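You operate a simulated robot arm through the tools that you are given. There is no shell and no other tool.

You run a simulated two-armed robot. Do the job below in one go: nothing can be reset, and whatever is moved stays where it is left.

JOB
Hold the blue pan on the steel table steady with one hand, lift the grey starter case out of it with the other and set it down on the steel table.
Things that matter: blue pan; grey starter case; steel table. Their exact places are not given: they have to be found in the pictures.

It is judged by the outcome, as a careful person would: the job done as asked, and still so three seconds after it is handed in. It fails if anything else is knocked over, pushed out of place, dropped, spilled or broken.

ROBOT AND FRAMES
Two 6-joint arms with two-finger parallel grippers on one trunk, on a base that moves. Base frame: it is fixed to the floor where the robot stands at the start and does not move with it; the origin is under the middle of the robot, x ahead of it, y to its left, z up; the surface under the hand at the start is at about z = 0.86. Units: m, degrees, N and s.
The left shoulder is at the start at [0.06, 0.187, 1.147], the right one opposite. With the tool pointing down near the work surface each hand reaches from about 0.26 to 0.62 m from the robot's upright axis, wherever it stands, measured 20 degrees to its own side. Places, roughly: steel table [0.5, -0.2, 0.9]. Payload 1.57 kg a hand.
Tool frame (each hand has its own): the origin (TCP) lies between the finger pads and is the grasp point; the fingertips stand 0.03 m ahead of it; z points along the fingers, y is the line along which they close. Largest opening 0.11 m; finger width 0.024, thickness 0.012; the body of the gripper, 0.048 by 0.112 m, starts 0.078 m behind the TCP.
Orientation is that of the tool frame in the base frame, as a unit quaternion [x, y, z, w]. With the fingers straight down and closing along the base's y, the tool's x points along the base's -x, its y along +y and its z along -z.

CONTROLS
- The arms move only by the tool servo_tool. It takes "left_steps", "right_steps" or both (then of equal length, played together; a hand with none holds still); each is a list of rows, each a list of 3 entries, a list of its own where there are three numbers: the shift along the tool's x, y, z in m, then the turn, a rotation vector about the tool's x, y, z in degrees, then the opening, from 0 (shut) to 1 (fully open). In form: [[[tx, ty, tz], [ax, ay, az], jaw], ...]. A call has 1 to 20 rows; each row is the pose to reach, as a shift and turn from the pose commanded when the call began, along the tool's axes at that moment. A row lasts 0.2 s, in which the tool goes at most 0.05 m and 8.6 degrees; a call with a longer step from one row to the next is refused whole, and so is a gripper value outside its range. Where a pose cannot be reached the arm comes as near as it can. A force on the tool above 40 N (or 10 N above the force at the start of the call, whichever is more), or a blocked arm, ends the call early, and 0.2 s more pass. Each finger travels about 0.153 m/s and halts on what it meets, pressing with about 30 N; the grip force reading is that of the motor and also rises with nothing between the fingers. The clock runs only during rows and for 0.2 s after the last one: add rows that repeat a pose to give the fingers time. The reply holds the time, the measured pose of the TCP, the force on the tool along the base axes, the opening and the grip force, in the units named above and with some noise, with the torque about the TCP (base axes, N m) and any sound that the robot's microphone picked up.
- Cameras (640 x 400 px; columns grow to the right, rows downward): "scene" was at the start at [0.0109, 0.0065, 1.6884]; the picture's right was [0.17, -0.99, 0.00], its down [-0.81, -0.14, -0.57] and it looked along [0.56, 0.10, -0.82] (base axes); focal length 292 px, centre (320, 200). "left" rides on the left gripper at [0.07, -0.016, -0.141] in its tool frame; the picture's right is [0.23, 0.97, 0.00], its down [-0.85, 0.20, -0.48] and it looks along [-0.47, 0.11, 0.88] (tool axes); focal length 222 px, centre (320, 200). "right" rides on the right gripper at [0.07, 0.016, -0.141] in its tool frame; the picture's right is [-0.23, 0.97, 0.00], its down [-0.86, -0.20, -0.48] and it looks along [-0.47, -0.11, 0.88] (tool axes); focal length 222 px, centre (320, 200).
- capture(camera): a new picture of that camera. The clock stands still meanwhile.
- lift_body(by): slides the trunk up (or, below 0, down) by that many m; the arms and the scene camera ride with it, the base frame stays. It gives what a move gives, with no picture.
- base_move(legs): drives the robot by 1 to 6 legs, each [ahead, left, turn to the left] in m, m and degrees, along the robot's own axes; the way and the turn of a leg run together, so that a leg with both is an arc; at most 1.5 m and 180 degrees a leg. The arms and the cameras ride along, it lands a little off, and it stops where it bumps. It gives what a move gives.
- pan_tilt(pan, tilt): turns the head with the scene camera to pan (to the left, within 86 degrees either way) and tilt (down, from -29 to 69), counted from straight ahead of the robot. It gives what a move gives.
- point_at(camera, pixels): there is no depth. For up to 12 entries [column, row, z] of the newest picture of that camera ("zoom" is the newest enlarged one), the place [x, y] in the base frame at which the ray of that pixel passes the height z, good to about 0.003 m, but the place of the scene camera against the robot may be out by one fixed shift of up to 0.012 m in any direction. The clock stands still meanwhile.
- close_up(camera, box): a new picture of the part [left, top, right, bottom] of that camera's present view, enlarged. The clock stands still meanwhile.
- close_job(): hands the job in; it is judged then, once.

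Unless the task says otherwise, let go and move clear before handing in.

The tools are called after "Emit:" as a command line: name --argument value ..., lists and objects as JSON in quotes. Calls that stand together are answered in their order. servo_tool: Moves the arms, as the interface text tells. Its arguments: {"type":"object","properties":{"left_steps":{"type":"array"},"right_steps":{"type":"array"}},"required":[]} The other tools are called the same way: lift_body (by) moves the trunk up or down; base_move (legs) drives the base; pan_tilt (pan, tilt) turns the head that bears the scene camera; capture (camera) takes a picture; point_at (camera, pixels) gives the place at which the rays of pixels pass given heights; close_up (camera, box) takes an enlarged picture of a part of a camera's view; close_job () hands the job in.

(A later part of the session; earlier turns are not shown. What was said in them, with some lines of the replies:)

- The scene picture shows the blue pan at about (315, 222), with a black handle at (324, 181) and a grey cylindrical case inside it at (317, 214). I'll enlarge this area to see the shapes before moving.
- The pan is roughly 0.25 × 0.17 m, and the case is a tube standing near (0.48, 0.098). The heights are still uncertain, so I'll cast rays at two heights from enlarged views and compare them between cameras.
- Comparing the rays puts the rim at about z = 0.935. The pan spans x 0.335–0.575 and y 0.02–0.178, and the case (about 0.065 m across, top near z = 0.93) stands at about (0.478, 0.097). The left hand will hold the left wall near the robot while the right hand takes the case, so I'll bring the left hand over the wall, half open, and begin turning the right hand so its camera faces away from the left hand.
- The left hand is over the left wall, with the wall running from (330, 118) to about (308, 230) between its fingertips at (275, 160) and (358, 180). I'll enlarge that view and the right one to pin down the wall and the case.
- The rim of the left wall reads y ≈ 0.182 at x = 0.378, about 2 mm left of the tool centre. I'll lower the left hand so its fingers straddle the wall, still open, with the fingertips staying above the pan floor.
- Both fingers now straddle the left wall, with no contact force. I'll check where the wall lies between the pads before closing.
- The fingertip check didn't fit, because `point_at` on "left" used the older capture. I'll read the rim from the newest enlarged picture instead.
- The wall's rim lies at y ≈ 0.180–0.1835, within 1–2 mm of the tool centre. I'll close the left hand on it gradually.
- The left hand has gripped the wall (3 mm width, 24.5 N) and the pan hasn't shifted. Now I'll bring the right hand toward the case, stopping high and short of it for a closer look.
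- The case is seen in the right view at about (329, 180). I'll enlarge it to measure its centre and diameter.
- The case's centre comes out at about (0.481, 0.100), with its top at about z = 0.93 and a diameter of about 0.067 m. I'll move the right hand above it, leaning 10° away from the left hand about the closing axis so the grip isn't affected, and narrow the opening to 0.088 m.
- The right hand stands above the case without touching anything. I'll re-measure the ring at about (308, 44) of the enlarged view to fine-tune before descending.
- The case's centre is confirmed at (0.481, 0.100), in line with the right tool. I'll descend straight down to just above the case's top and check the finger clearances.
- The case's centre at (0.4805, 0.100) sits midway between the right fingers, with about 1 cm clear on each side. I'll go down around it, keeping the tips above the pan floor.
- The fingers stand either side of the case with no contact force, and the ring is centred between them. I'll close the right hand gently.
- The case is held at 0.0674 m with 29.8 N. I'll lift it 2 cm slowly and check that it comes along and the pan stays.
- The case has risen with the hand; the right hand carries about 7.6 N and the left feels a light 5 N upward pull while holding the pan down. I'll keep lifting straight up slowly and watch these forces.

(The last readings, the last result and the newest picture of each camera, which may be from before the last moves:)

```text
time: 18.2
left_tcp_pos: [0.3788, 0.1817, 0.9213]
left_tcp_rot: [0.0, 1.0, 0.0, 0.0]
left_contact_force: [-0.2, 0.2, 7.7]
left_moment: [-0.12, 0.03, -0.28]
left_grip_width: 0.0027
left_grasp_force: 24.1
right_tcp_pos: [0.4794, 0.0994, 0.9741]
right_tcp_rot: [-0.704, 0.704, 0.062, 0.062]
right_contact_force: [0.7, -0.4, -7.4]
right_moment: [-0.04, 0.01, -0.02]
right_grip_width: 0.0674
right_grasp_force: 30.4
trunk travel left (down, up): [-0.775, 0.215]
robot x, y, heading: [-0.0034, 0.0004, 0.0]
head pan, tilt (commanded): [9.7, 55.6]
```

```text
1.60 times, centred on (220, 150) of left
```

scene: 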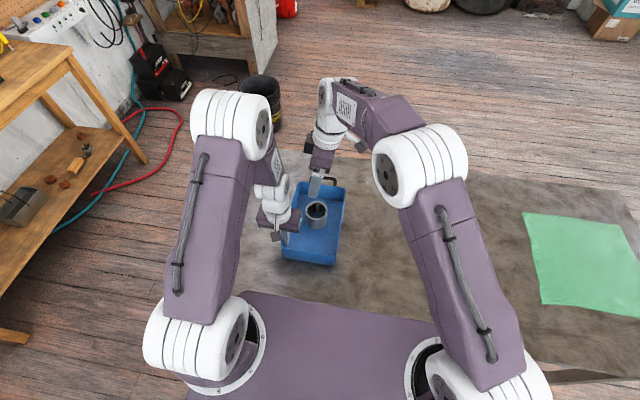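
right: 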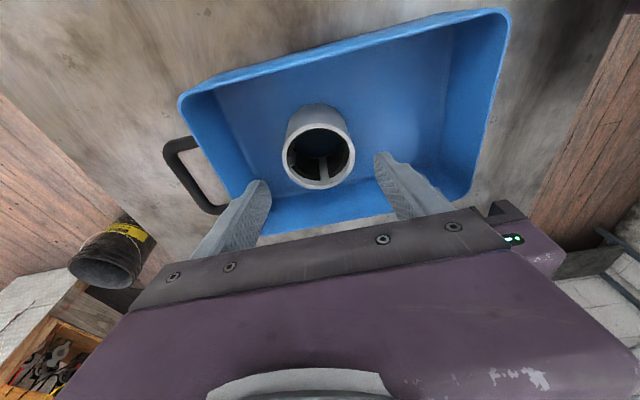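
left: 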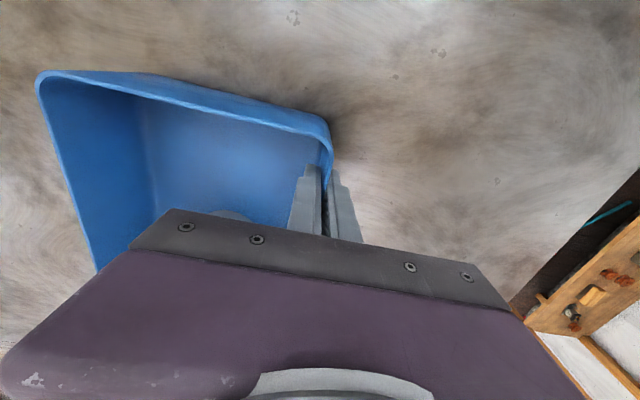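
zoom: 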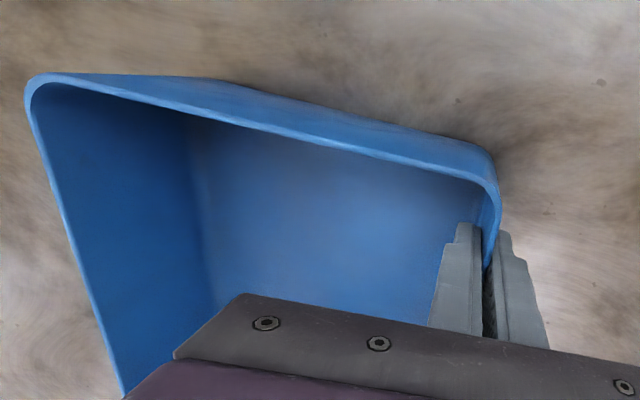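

The right hand steadily bears the case's weight (7.4 N), and the left bears the equal unloading of the pan, which hasn't moved. I'll raise the case well above the rim and carry it to the bare table on the right, keeping the same orientation so it stays upright.

Emit:
servo_tool --right_steps '[[[-0.0026, 0, -0.0148], [0, 0, 0], 0.0], [[-0.0052, 0, -0.0295], [0, 0, 0], 0.0], [[-0.0078, 0, -0.0443], [0, 0, 0], 0.0], [[-0.0104, 0, -0.0591], [0, 0, 0], 0.0], [[0.0085, 0.0025, -0.0624], [0, 0, 0], 0.0], [[0.0274, 0.005, -0.0658], [0, 0, 0], 0.0], [[0.0462, 0.0075, -0.0691], [0, 0, 0], 0.0], [[0.0651, 0.01, -0.0724], [0, 0, 0], 0.0], [[0.084, 0.0125, -0.0758], [0, 0, 0], 0.0], [[0.1029, 0.015, -0.0791], [0, 0, 0], 0.0], [[0.1217, 0.0175, -0.0824], [0, 0, 0], 0.0], [[0.1406, 0.02, -0.0858], [0, 0, 0], 0.0], [[0.1595, 0.0225, -0.0891], [0, 0, 0], 0.0], [[0.1784, 0.025, -0.0924], [0, 0, 0], 0.0], [[0.1972, 0.0275, -0.0958], [0, 0, 0], 0.0], [[0.2161, 0.03, -0.0991], [0, 0, 0], 0.0], [[0.2161, 0.03, -0.0991], [0, 0, 0], 0.0]]'

Emit:
capture --camera "scene"

Emit:
capture --camera "right"

```text
time: 21.8
left_tcp_pos: [0.3778, 0.1812, 0.9194]
left_tcp_rot: [0.001, 1.0, 0.001, 0.0]
left_contact_force: [-0.4, -0.7, 5.7]
left_moment: [-0.17, -0.36, -0.03]
left_grip_width: 0.0027
left_grasp_force: 24.7
right_tcp_pos: [0.4502, -0.1295, 1.0344]
right_tcp_rot: [0.705, -0.704, -0.062, -0.061]
right_contact_force: [-1.0, -0.8, -6.8]
right_moment: [-0.04, 0.01, -0.02]
right_grip_width: 0.0674
right_grasp_force: 29.0
trunk travel left (down, up): [-0.775, 0.215]
robot x, y, heading: [-0.0001, 0.0048, -0.2]
head pan, tilt (commanded): [9.7, 55.6]
```

```text
taken
```

scene: 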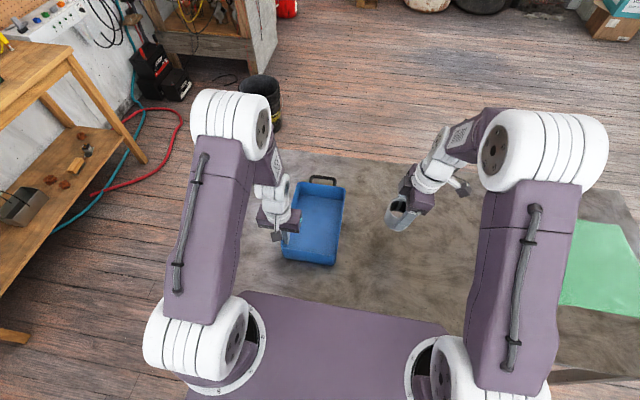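

```text
taken
```

right: 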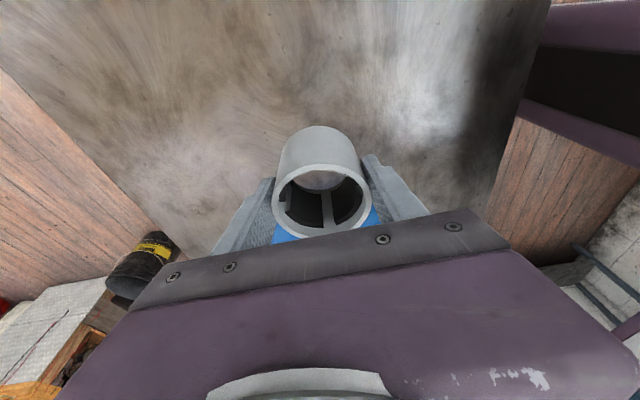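

The case is clear of the pan, upright over bare table at (0.45, −0.13), and the pan is unchanged at (313, 225). I'll lower it to about 1 cm above the table.

Emit:
servo_tool --right_steps '[[[0.0026, 0, 0.0148], [0, 0, 0], 0.0], [[0.0052, 0, 0.0295], [0, 0, 0], 0.0], [[0.0078, 0, 0.0443], [0, 0, 0], 0.0], [[0.0104, 0, 0.0591], [0, 0, 0], 0.0], [[0.013, 0, 0.0739], [0, 0, 0], 0.0], [[0.0156, 0, 0.0886], [0, 0, 0], 0.0], [[0.0174, 0, 0.0985], [0, 0, 0], 0.0], [[0.0189, 0, 0.1073], [0, 0, 0], 0.0], [[0.0189, 0, 0.1073], [0, 0, 0], 0.0]]'

Emit:
close_up --camera "scene" --box '[320, 150, 480, 280]'

Emit:
close_up --camera "right" --box '[220, 80, 420, 230]'

```text
time: 23.8
left_tcp_pos: [0.3797, 0.1813, 0.9203]
left_tcp_rot: [0.0, 1.0, 0.0, 0.0]
left_contact_force: [-0.9, -1.3, 2.9]
left_moment: [-0.19, -0.15, -0.09]
left_grip_width: 0.003
left_grasp_force: 24.5
right_tcp_pos: [0.4517, -0.1315, 0.9246]
right_tcp_rot: [-0.704, 0.705, 0.062, 0.062]
right_contact_force: [0.3, 1.1, -7.6]
right_moment: [-0.05, -0.01, 0.01]
right_grip_width: 0.0677
right_grasp_force: 29.6
trunk travel left (down, up): [-0.775, 0.215]
robot x, y, heading: [-0.0013, -0.0015, 0.1]
head pan, tilt (commanded): [9.7, 55.6]
```

```text
3.08 times, centred on (400, 215) of scene
```

zoom: 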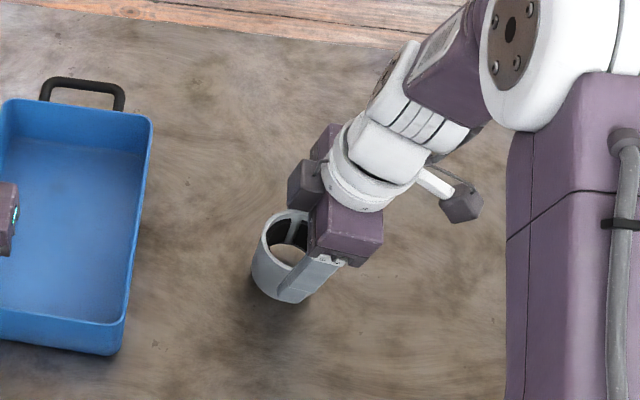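

```text
2.67 times, centred on (320, 155) of right
```

zoom: 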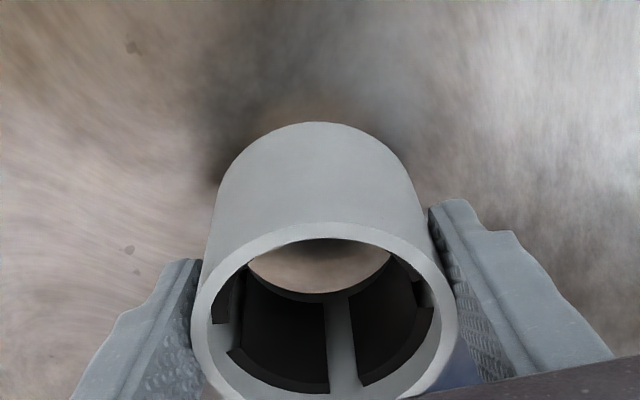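

The case hangs upright about 1 cm above the table, with its shadow at about (290, 305) in the enlarged scene view. I'll lower it in small steps and watch the force.

Emit:
servo_tool --right_steps '[[[0.0006, 0, 0.0034], [0, 0, 0], 0.0], [[0.0012, 0, 0.0069], [0, 0, 0], 0.0], [[0.0016, 0, 0.0089], [0, 0, 0], 0.0], [[0.0019, 0, 0.0108], [0, 0, 0], 0.0], [[0.0019, 0, 0.0108], [0, 0, 0], 0.0]]'

Emit:
close_up --camera "scene" --box '[350, 180, 450, 260]'

```text
time: 25.0
left_tcp_pos: [0.3793, 0.1828, 0.9206]
left_tcp_rot: [0.0, 1.0, 0.0, -0.001]
left_contact_force: [-0.6, -0.5, 2.4]
left_moment: [-0.21, 0.13, -0.1]
left_grip_width: 0.003
left_grasp_force: 23.6
right_tcp_pos: [0.4516, -0.1303, 0.9149]
right_tcp_rot: [-0.704, 0.705, 0.061, 0.062]
right_contact_force: [-0.1, 0.0, -6.4]
right_moment: [-0.04, -0.01, -0.02]
right_grip_width: 0.0676
right_grasp_force: 29.9
trunk travel left (down, up): [-0.775, 0.215]
robot x, y, heading: [0.0027, -0.0022, 0.0]
head pan, tilt (commanded): [9.7, 55.6]
```

```text
5.00 times, centred on (400, 220) of scene
```

zoom: 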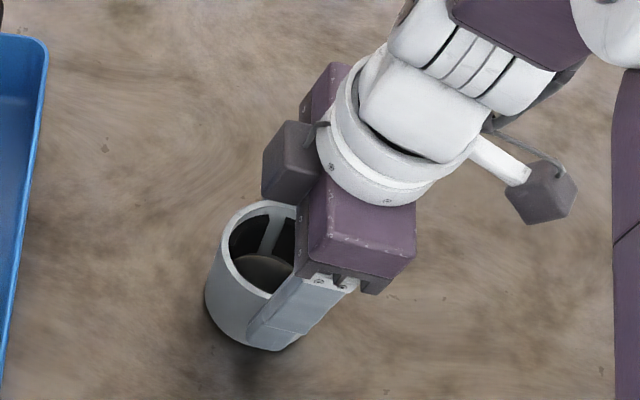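

The force is still about the full weight (−6.4 N), so the case isn't down yet. I'll continue in 1 mm steps.

Emit:
servo_tool --right_steps '[[[0.0002, 0, 0.001], [0, 0, 0], 0.0], [[0.0003, 0, 0.002], [0, 0, 0], 0.0], [[0.0003, 0, 0.002], [0, 0, 0], 0.0]]'

```text
time: 25.8
left_tcp_pos: [0.3794, 0.1819, 0.9206]
left_tcp_rot: [0.001, 1.0, 0.0, 0.0]
left_contact_force: [-2.3, -1.5, 3.0]
left_moment: [-0.19, 0.2, -0.11]
left_grip_width: 0.003
left_grasp_force: 24.3
right_tcp_pos: [0.4506, -0.1303, 0.9133]
right_tcp_rot: [-0.704, 0.705, 0.061, 0.062]
right_contact_force: [-0.3, 0.3, -6.6]
right_moment: [-0.02, 0.0, -0.01]
right_grip_width: 0.0679
right_grasp_force: 29.9
trunk travel left (down, up): [-0.775, 0.215]
robot x, y, heading: [-0.0011, -0.0001, 0.1]
head pan, tilt (commanded): [9.7, 55.6]
```

Emit:
servo_tool --right_steps '[[[0.0002, 0, 0.001], [0, 0, 0], 0.0], [[0.0003, 0, 0.002], [0, 0, 0], 0.0], [[0.0003, 0, 0.002], [0, 0, 0], 0.0]]'

```text
time: 26.6
left_tcp_pos: [0.3789, 0.183, 0.9215]
left_tcp_rot: [0.001, 1.0, 0.0, 0.0]
left_contact_force: [0.2, -0.4, -0.9]
left_moment: [-0.11, 0.52, -0.02]
left_grip_width: 0.0027
left_grasp_force: 24.3
right_tcp_pos: [0.4517, -0.13, 0.9117]
right_tcp_rot: [-0.704, 0.705, 0.062, 0.062]
right_contact_force: [-1.4, -1.3, -1.4]
right_moment: [-0.23, 0.09, 0.01]
right_grip_width: 0.0677
right_grasp_force: 30.2
trunk travel left (down, up): [-0.775, 0.215]
robot x, y, heading: [-0.0, -0.0015, 0.1]
head pan, tilt (commanded): [9.7, 55.6]
```

The right hand's load dropped from −6.6 to −1.4 N, so the case has touched down. I'll settle it one more millimetre so it sits flat.

Emit:
servo_tool --right_steps '[[[0.0001, 0, 0.0005], [0, 0, 0], 0.0], [[0.0002, 0, 0.001], [0, 0, 0], 0.0], [[0.0002, 0, 0.001], [0, 0, 0], 0.0]]'

Emit:
close_up --camera "scene" --box '[350, 180, 450, 260]'

Emit:
close_up --camera "right" --box '[220, 80, 420, 230]'

```text
time: 27.4
left_tcp_pos: [0.3796, 0.1829, 0.9203]
left_tcp_rot: [0.001, 1.0, 0.0, 0.001]
left_contact_force: [-1.0, -0.3, 0.6]
left_moment: [0.37, 0.35, -0.02]
left_grip_width: 0.0028
left_grasp_force: 24.5
right_tcp_pos: [0.4499, -0.1312, 0.9112]
right_tcp_rot: [0.705, -0.704, -0.062, -0.062]
right_contact_force: [1.7, -3.4, 13.6]
right_moment: [-0.15, 0.61, 0.1]
right_grip_width: 0.0675
right_grasp_force: 30.0
trunk travel left (down, up): [-0.775, 0.215]
robot x, y, heading: [-0.0021, 0.002, 0.1]
head pan, tilt (commanded): [9.7, 55.6]
```

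```text
5.00 times, centred on (400, 220) of scene
```

zoom: 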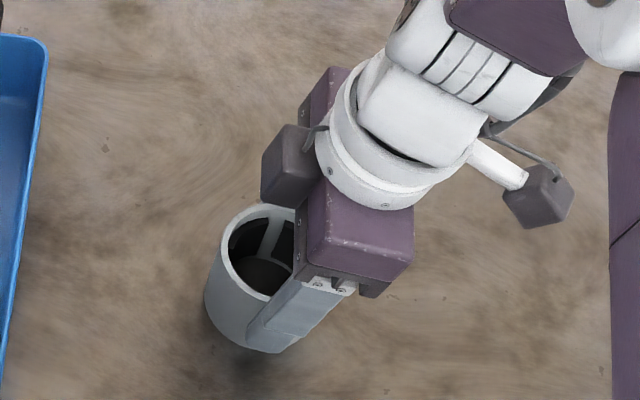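

```text
2.67 times, centred on (320, 155) of right
```

zoom: 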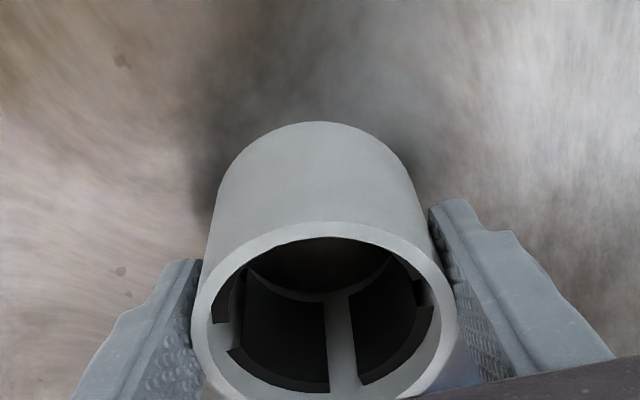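

The case is firmly on the table (+13.6 N). I'll ease off half a millimetre and open the right hand gradually.

Emit:
servo_tool --right_steps '[[[-0.0001, 0, -0.0006], [0, 0, 0], 0.0], [[-0.0001, 0, -0.0006], [0, 0, 0], 0.3], [[-0.0001, 0, -0.0006], [0, 0, 0], 0.6], [[-0.0001, 0, -0.0006], [0, 0, 0], 0.65], [[-0.0001, 0, -0.0006], [0, 0, 0], 0.7], [[-0.0001, 0, -0.0006], [0, 0, 0], 0.76], [[-0.0001, 0, -0.0006], [0, 0, 0], 0.82], [[-0.0001, 0, -0.0006], [0, 0, 0], 0.82]]'

Emit:
close_up --camera "right" --box '[220, 80, 420, 230]'

Emit:
close_up --camera "scene" --box '[350, 180, 450, 260]'

```text
time: 29.2
left_tcp_pos: [0.3774, 0.1826, 0.9209]
left_tcp_rot: [0.0, 1.0, 0.0, 0.0]
left_contact_force: [-0.4, 0.2, 0.3]
left_moment: [-0.06, 0.05, -0.11]
left_grip_width: 0.0027
left_grasp_force: 23.8
right_tcp_pos: [0.4506, -0.1299, 0.9108]
right_tcp_rot: [0.704, -0.704, -0.061, -0.061]
right_contact_force: [0.4, -1.0, -1.2]
right_moment: [-0.01, -0.03, 0.0]
right_grip_width: 0.0903
right_grasp_force: 0.1
trunk travel left (down, up): [-0.775, 0.215]
robot x, y, heading: [0.0002, -0.0013, 0.3]
head pan, tilt (commanded): [9.7, 55.6]
```

```text
2.67 times, centred on (320, 155) of right
```

zoom: 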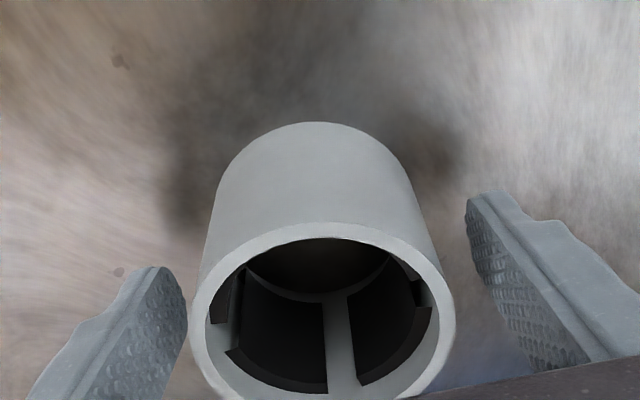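

```text
5.00 times, centred on (400, 220) of scene
```

zoom: 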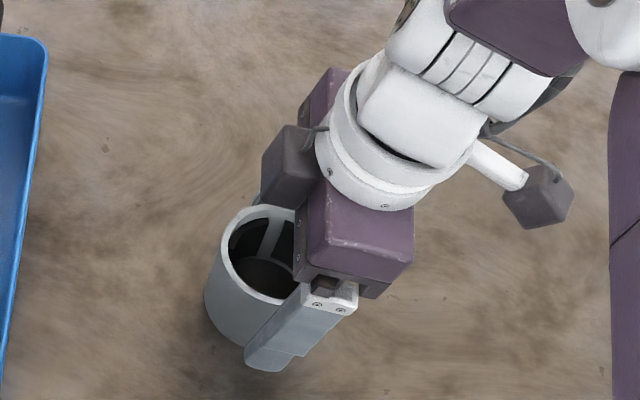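

The case stands free, with gaps to both fingers. I'll raise the right hand straight up clear of it.

Emit:
servo_tool --right_steps '[[[-0.0017, 0, -0.0098], [0, 0, 0], 0.82], [[-0.0035, 0, -0.0197], [0, 0, 0], 0.82], [[-0.0061, 0, -0.0345], [0, 0, 0], 0.82], [[-0.0087, 0, -0.0492], [0, 0, 0], 0.82], [[-0.0122, 0, -0.0689], [0, 0, 0], 0.82], [[-0.0156, 0, -0.0886], [0, 0, 0], 0.82], [[-0.0191, 0, -0.1083], [0, 0, 0], 0.82], [[-0.0226, 0, -0.128], [0, 0, 0], 0.82], [[-0.026, 0, -0.1477], [0, 0, 0], 0.82], [[-0.026, 0, -0.1477], [0, 0, 0], 0.82]]'

Emit:
capture --camera "scene"

Emit:
capture --camera "right"

Emit:
close_up --camera "left" --box '[250, 90, 410, 240]'

```text
time: 31.4
left_tcp_pos: [0.3783, 0.1815, 0.9202]
left_tcp_rot: [0.0, 1.0, -0.001, 0.0]
left_contact_force: [0.4, -0.9, -0.7]
left_moment: [-0.05, -0.2, -0.08]
left_grip_width: 0.0028
left_grasp_force: 24.2
right_tcp_pos: [0.4505, -0.1301, 1.0611]
right_tcp_rot: [-0.704, 0.705, 0.061, 0.062]
right_contact_force: [1.3, -0.5, -0.6]
right_moment: [-0.02, 0.01, -0.01]
right_grip_width: 0.0902
right_grasp_force: 0.0
trunk travel left (down, up): [-0.775, 0.215]
robot x, y, heading: [0.0032, 0.0011, 0.2]
head pan, tilt (commanded): [9.7, 55.6]
```

```text
taken
```

scene: 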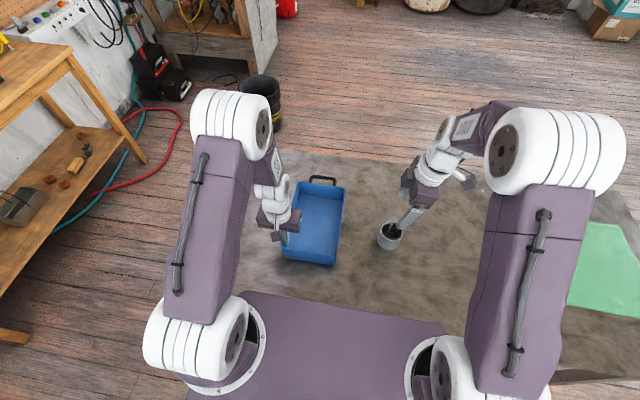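

```text
taken
```

right: 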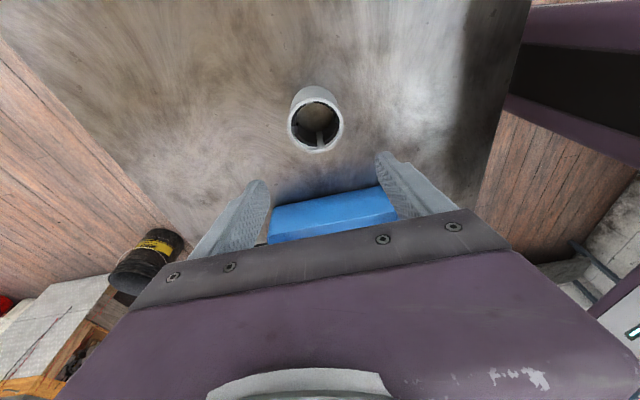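

```text
2.67 times, centred on (330, 165) of left
```

zoom: 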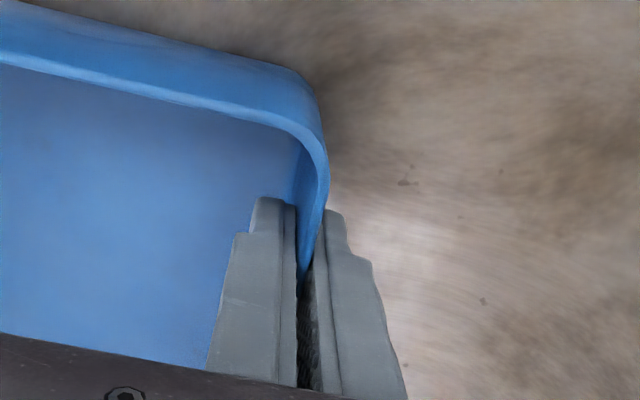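

The case stands upright alone on the steel table at about (388, 236) in the scene view, and the right hand is clear. Now I'll open the left hand evenly to let go of the pan.

Emit:
servo_tool --left_steps '[[[0, 0, 0], [0, 0, 0], 0.03], [[0, 0, 0], [0, 0, 0], 0.06], [[0, 0, 0], [0, 0, 0], 0.1], [[0, 0, 0], [0, 0, 0], 0.18], [[0, 0, 0], [0, 0, 0], 0.26], [[0, 0, 0], [0, 0, 0], 0.34], [[0, 0, 0], [0, 0, 0], 0.42], [[0, 0, 0], [0, 0, 0], 0.48], [[0, 0, 0], [0, 0, 0], 0.48]]'

Emit:
close_up --camera "left" --box '[250, 90, 410, 240]'

```text
time: 33.4
left_tcp_pos: [0.3792, 0.182, 0.9199]
left_tcp_rot: [0.0, 1.0, 0.0, 0.0]
left_contact_force: [0.0, 0.3, -0.6]
left_moment: [-0.01, 0.01, 0.0]
left_grip_width: 0.0527
left_grasp_force: 0.1
right_tcp_pos: [0.4498, -0.1293, 1.0604]
right_tcp_rot: [0.704, -0.704, -0.062, -0.061]
right_contact_force: [0.7, 0.1, -0.4]
right_moment: [-0.02, -0.02, -0.01]
right_grip_width: 0.0901
right_grasp_force: 0.1
trunk travel left (down, up): [-0.775, 0.215]
robot x, y, heading: [-0.0015, 0.0017, -0.0]
head pan, tilt (commanded): [9.7, 55.6]
```

```text
2.67 times, centred on (330, 165) of left
```

zoom: 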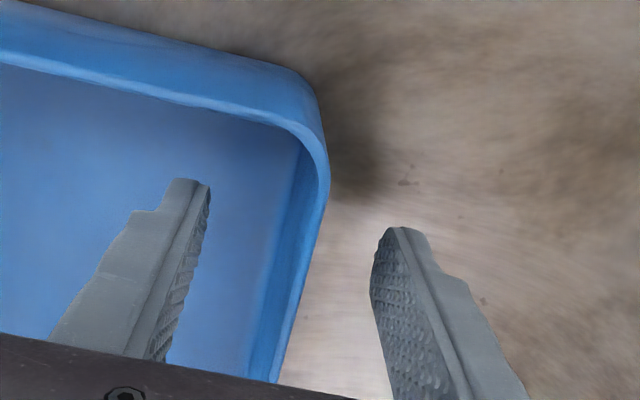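

The left fingers are off the wall on both sides, with no force. I'll lift the left hand straight up clear of the pan and raise the right hand a little further.

Emit:
servo_tool --left_steps '[[[0, 0, -0.012], [0, 0, 0], 0.48], [[0, 0, -0.027], [0, 0, 0], 0.48], [[0, 0, -0.045], [0, 0, 0], 0.48], [[0, 0, -0.065], [0, 0, 0], 0.48], [[0, 0, -0.085], [0, 0, 0], 0.48], [[0, 0, -0.105], [0, 0, 0], 0.48], [[0, 0, -0.125], [0, 0, 0], 0.48], [[0, 0, -0.145], [0, 0, 0], 0.48], [[0, 0.01, -0.165], [0, 0, 0], 0.48], [[0, 0.025, -0.18], [0, 0, 0], 0.48], [[0, 0.04, -0.195], [0, 0, 0], 0.48], [[0, 0.04, -0.195], [0, 0, 0], 0.48]]' --right_steps '[[[0, 0, 0], [0, 0, 0], 0.82], [[-0.0017, 0, -0.0098], [0, 0, 0], 0.82], [[-0.0035, 0, -0.0197], [0, 0, 0], 0.82], [[-0.0061, 0, -0.0345], [0, 0, 0], 0.82], [[-0.0087, 0, -0.0492], [0, 0, 0], 0.82], [[-0.0122, 0, -0.0689], [0, 0, 0], 0.82], [[-0.0156, 0, -0.0886], [0, 0, 0], 0.82], [[-0.0191, 0, -0.1083], [0, 0, 0], 0.82], [[-0.0191, 0, -0.1083], [0, 0, 0], 0.82], [[-0.0191, 0, -0.1083], [0, 0, 0], 0.82], [[-0.0191, 0, -0.1083], [0, 0, 0], 0.82], [[-0.0191, 0, -0.1083], [0, 0, 0], 0.82]]'

Emit:
capture --camera "scene"

Emit:
close_up --camera "scene" --box '[260, 160, 440, 280]'

Emit:
capture --camera "right"

Emit:
capture --camera "left"

```text
time: 36.0
left_tcp_pos: [0.3783, 0.2227, 1.1153]
left_tcp_rot: [0.0, 1.0, 0.0, 0.0]
left_contact_force: [0.5, 0.0, -0.6]
left_moment: [0.01, 0.0, 0.02]
left_grip_width: 0.0524
left_grasp_force: 0.1
right_tcp_pos: [0.4505, -0.1295, 1.171]
right_tcp_rot: [0.705, -0.704, -0.061, -0.061]
right_contact_force: [0.8, 0.2, -0.2]
right_moment: [-0.02, 0.02, 0.02]
right_grip_width: 0.0901
right_grasp_force: 0.1
trunk travel left (down, up): [-0.775, 0.215]
robot x, y, heading: [0.0022, 0.0002, 0.3]
head pan, tilt (commanded): [9.7, 55.6]
```

```text
taken
```

scene: 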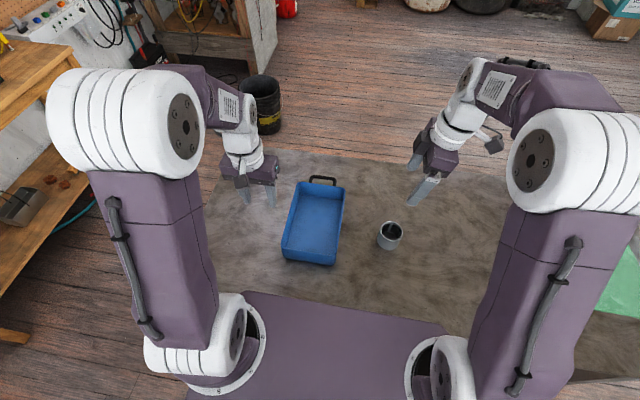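

```text
3.33 times, centred on (350, 220) of scene
```

zoom: 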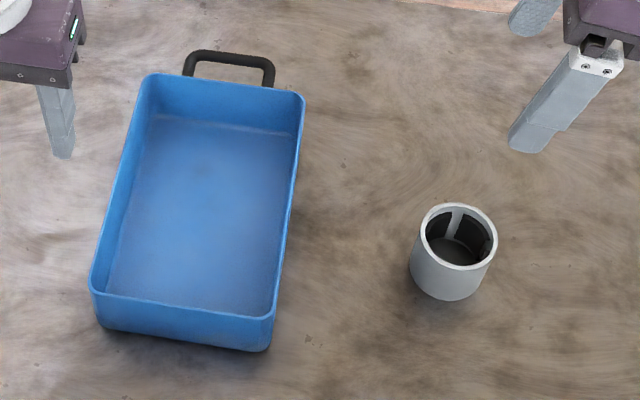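

```text
taken
```

right: 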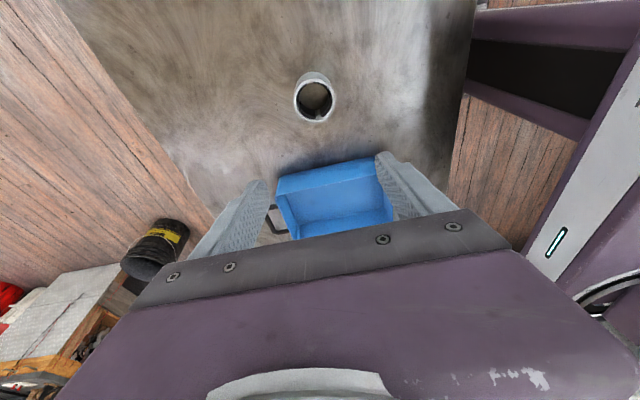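

```text
taken
```

left: 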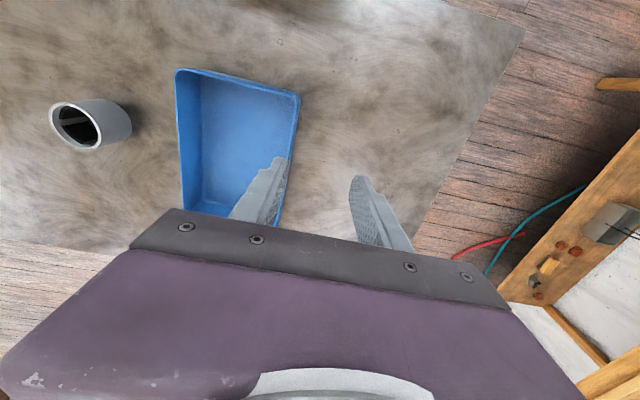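

The pan is where it started: its far-left corner is at (147, 77) in the enlarged view, which matches its first position. The grey case stands upright on the bare steel table at (388, 236), and both hands are empty and clear, so I'll hand the job in.

Emit:
close_job

```text
The job is handed in.
```

The job is done and handed in. The left hand held the blue pan by its wall while the right hand lifted the grey starter case out and set it upright on the bare steel table, to the right of the pan.

In the last pictures before hand-in, the pan was where it started, the case was standing on its own, and nothing else had been touched. Both hands were empty and clear of everything.
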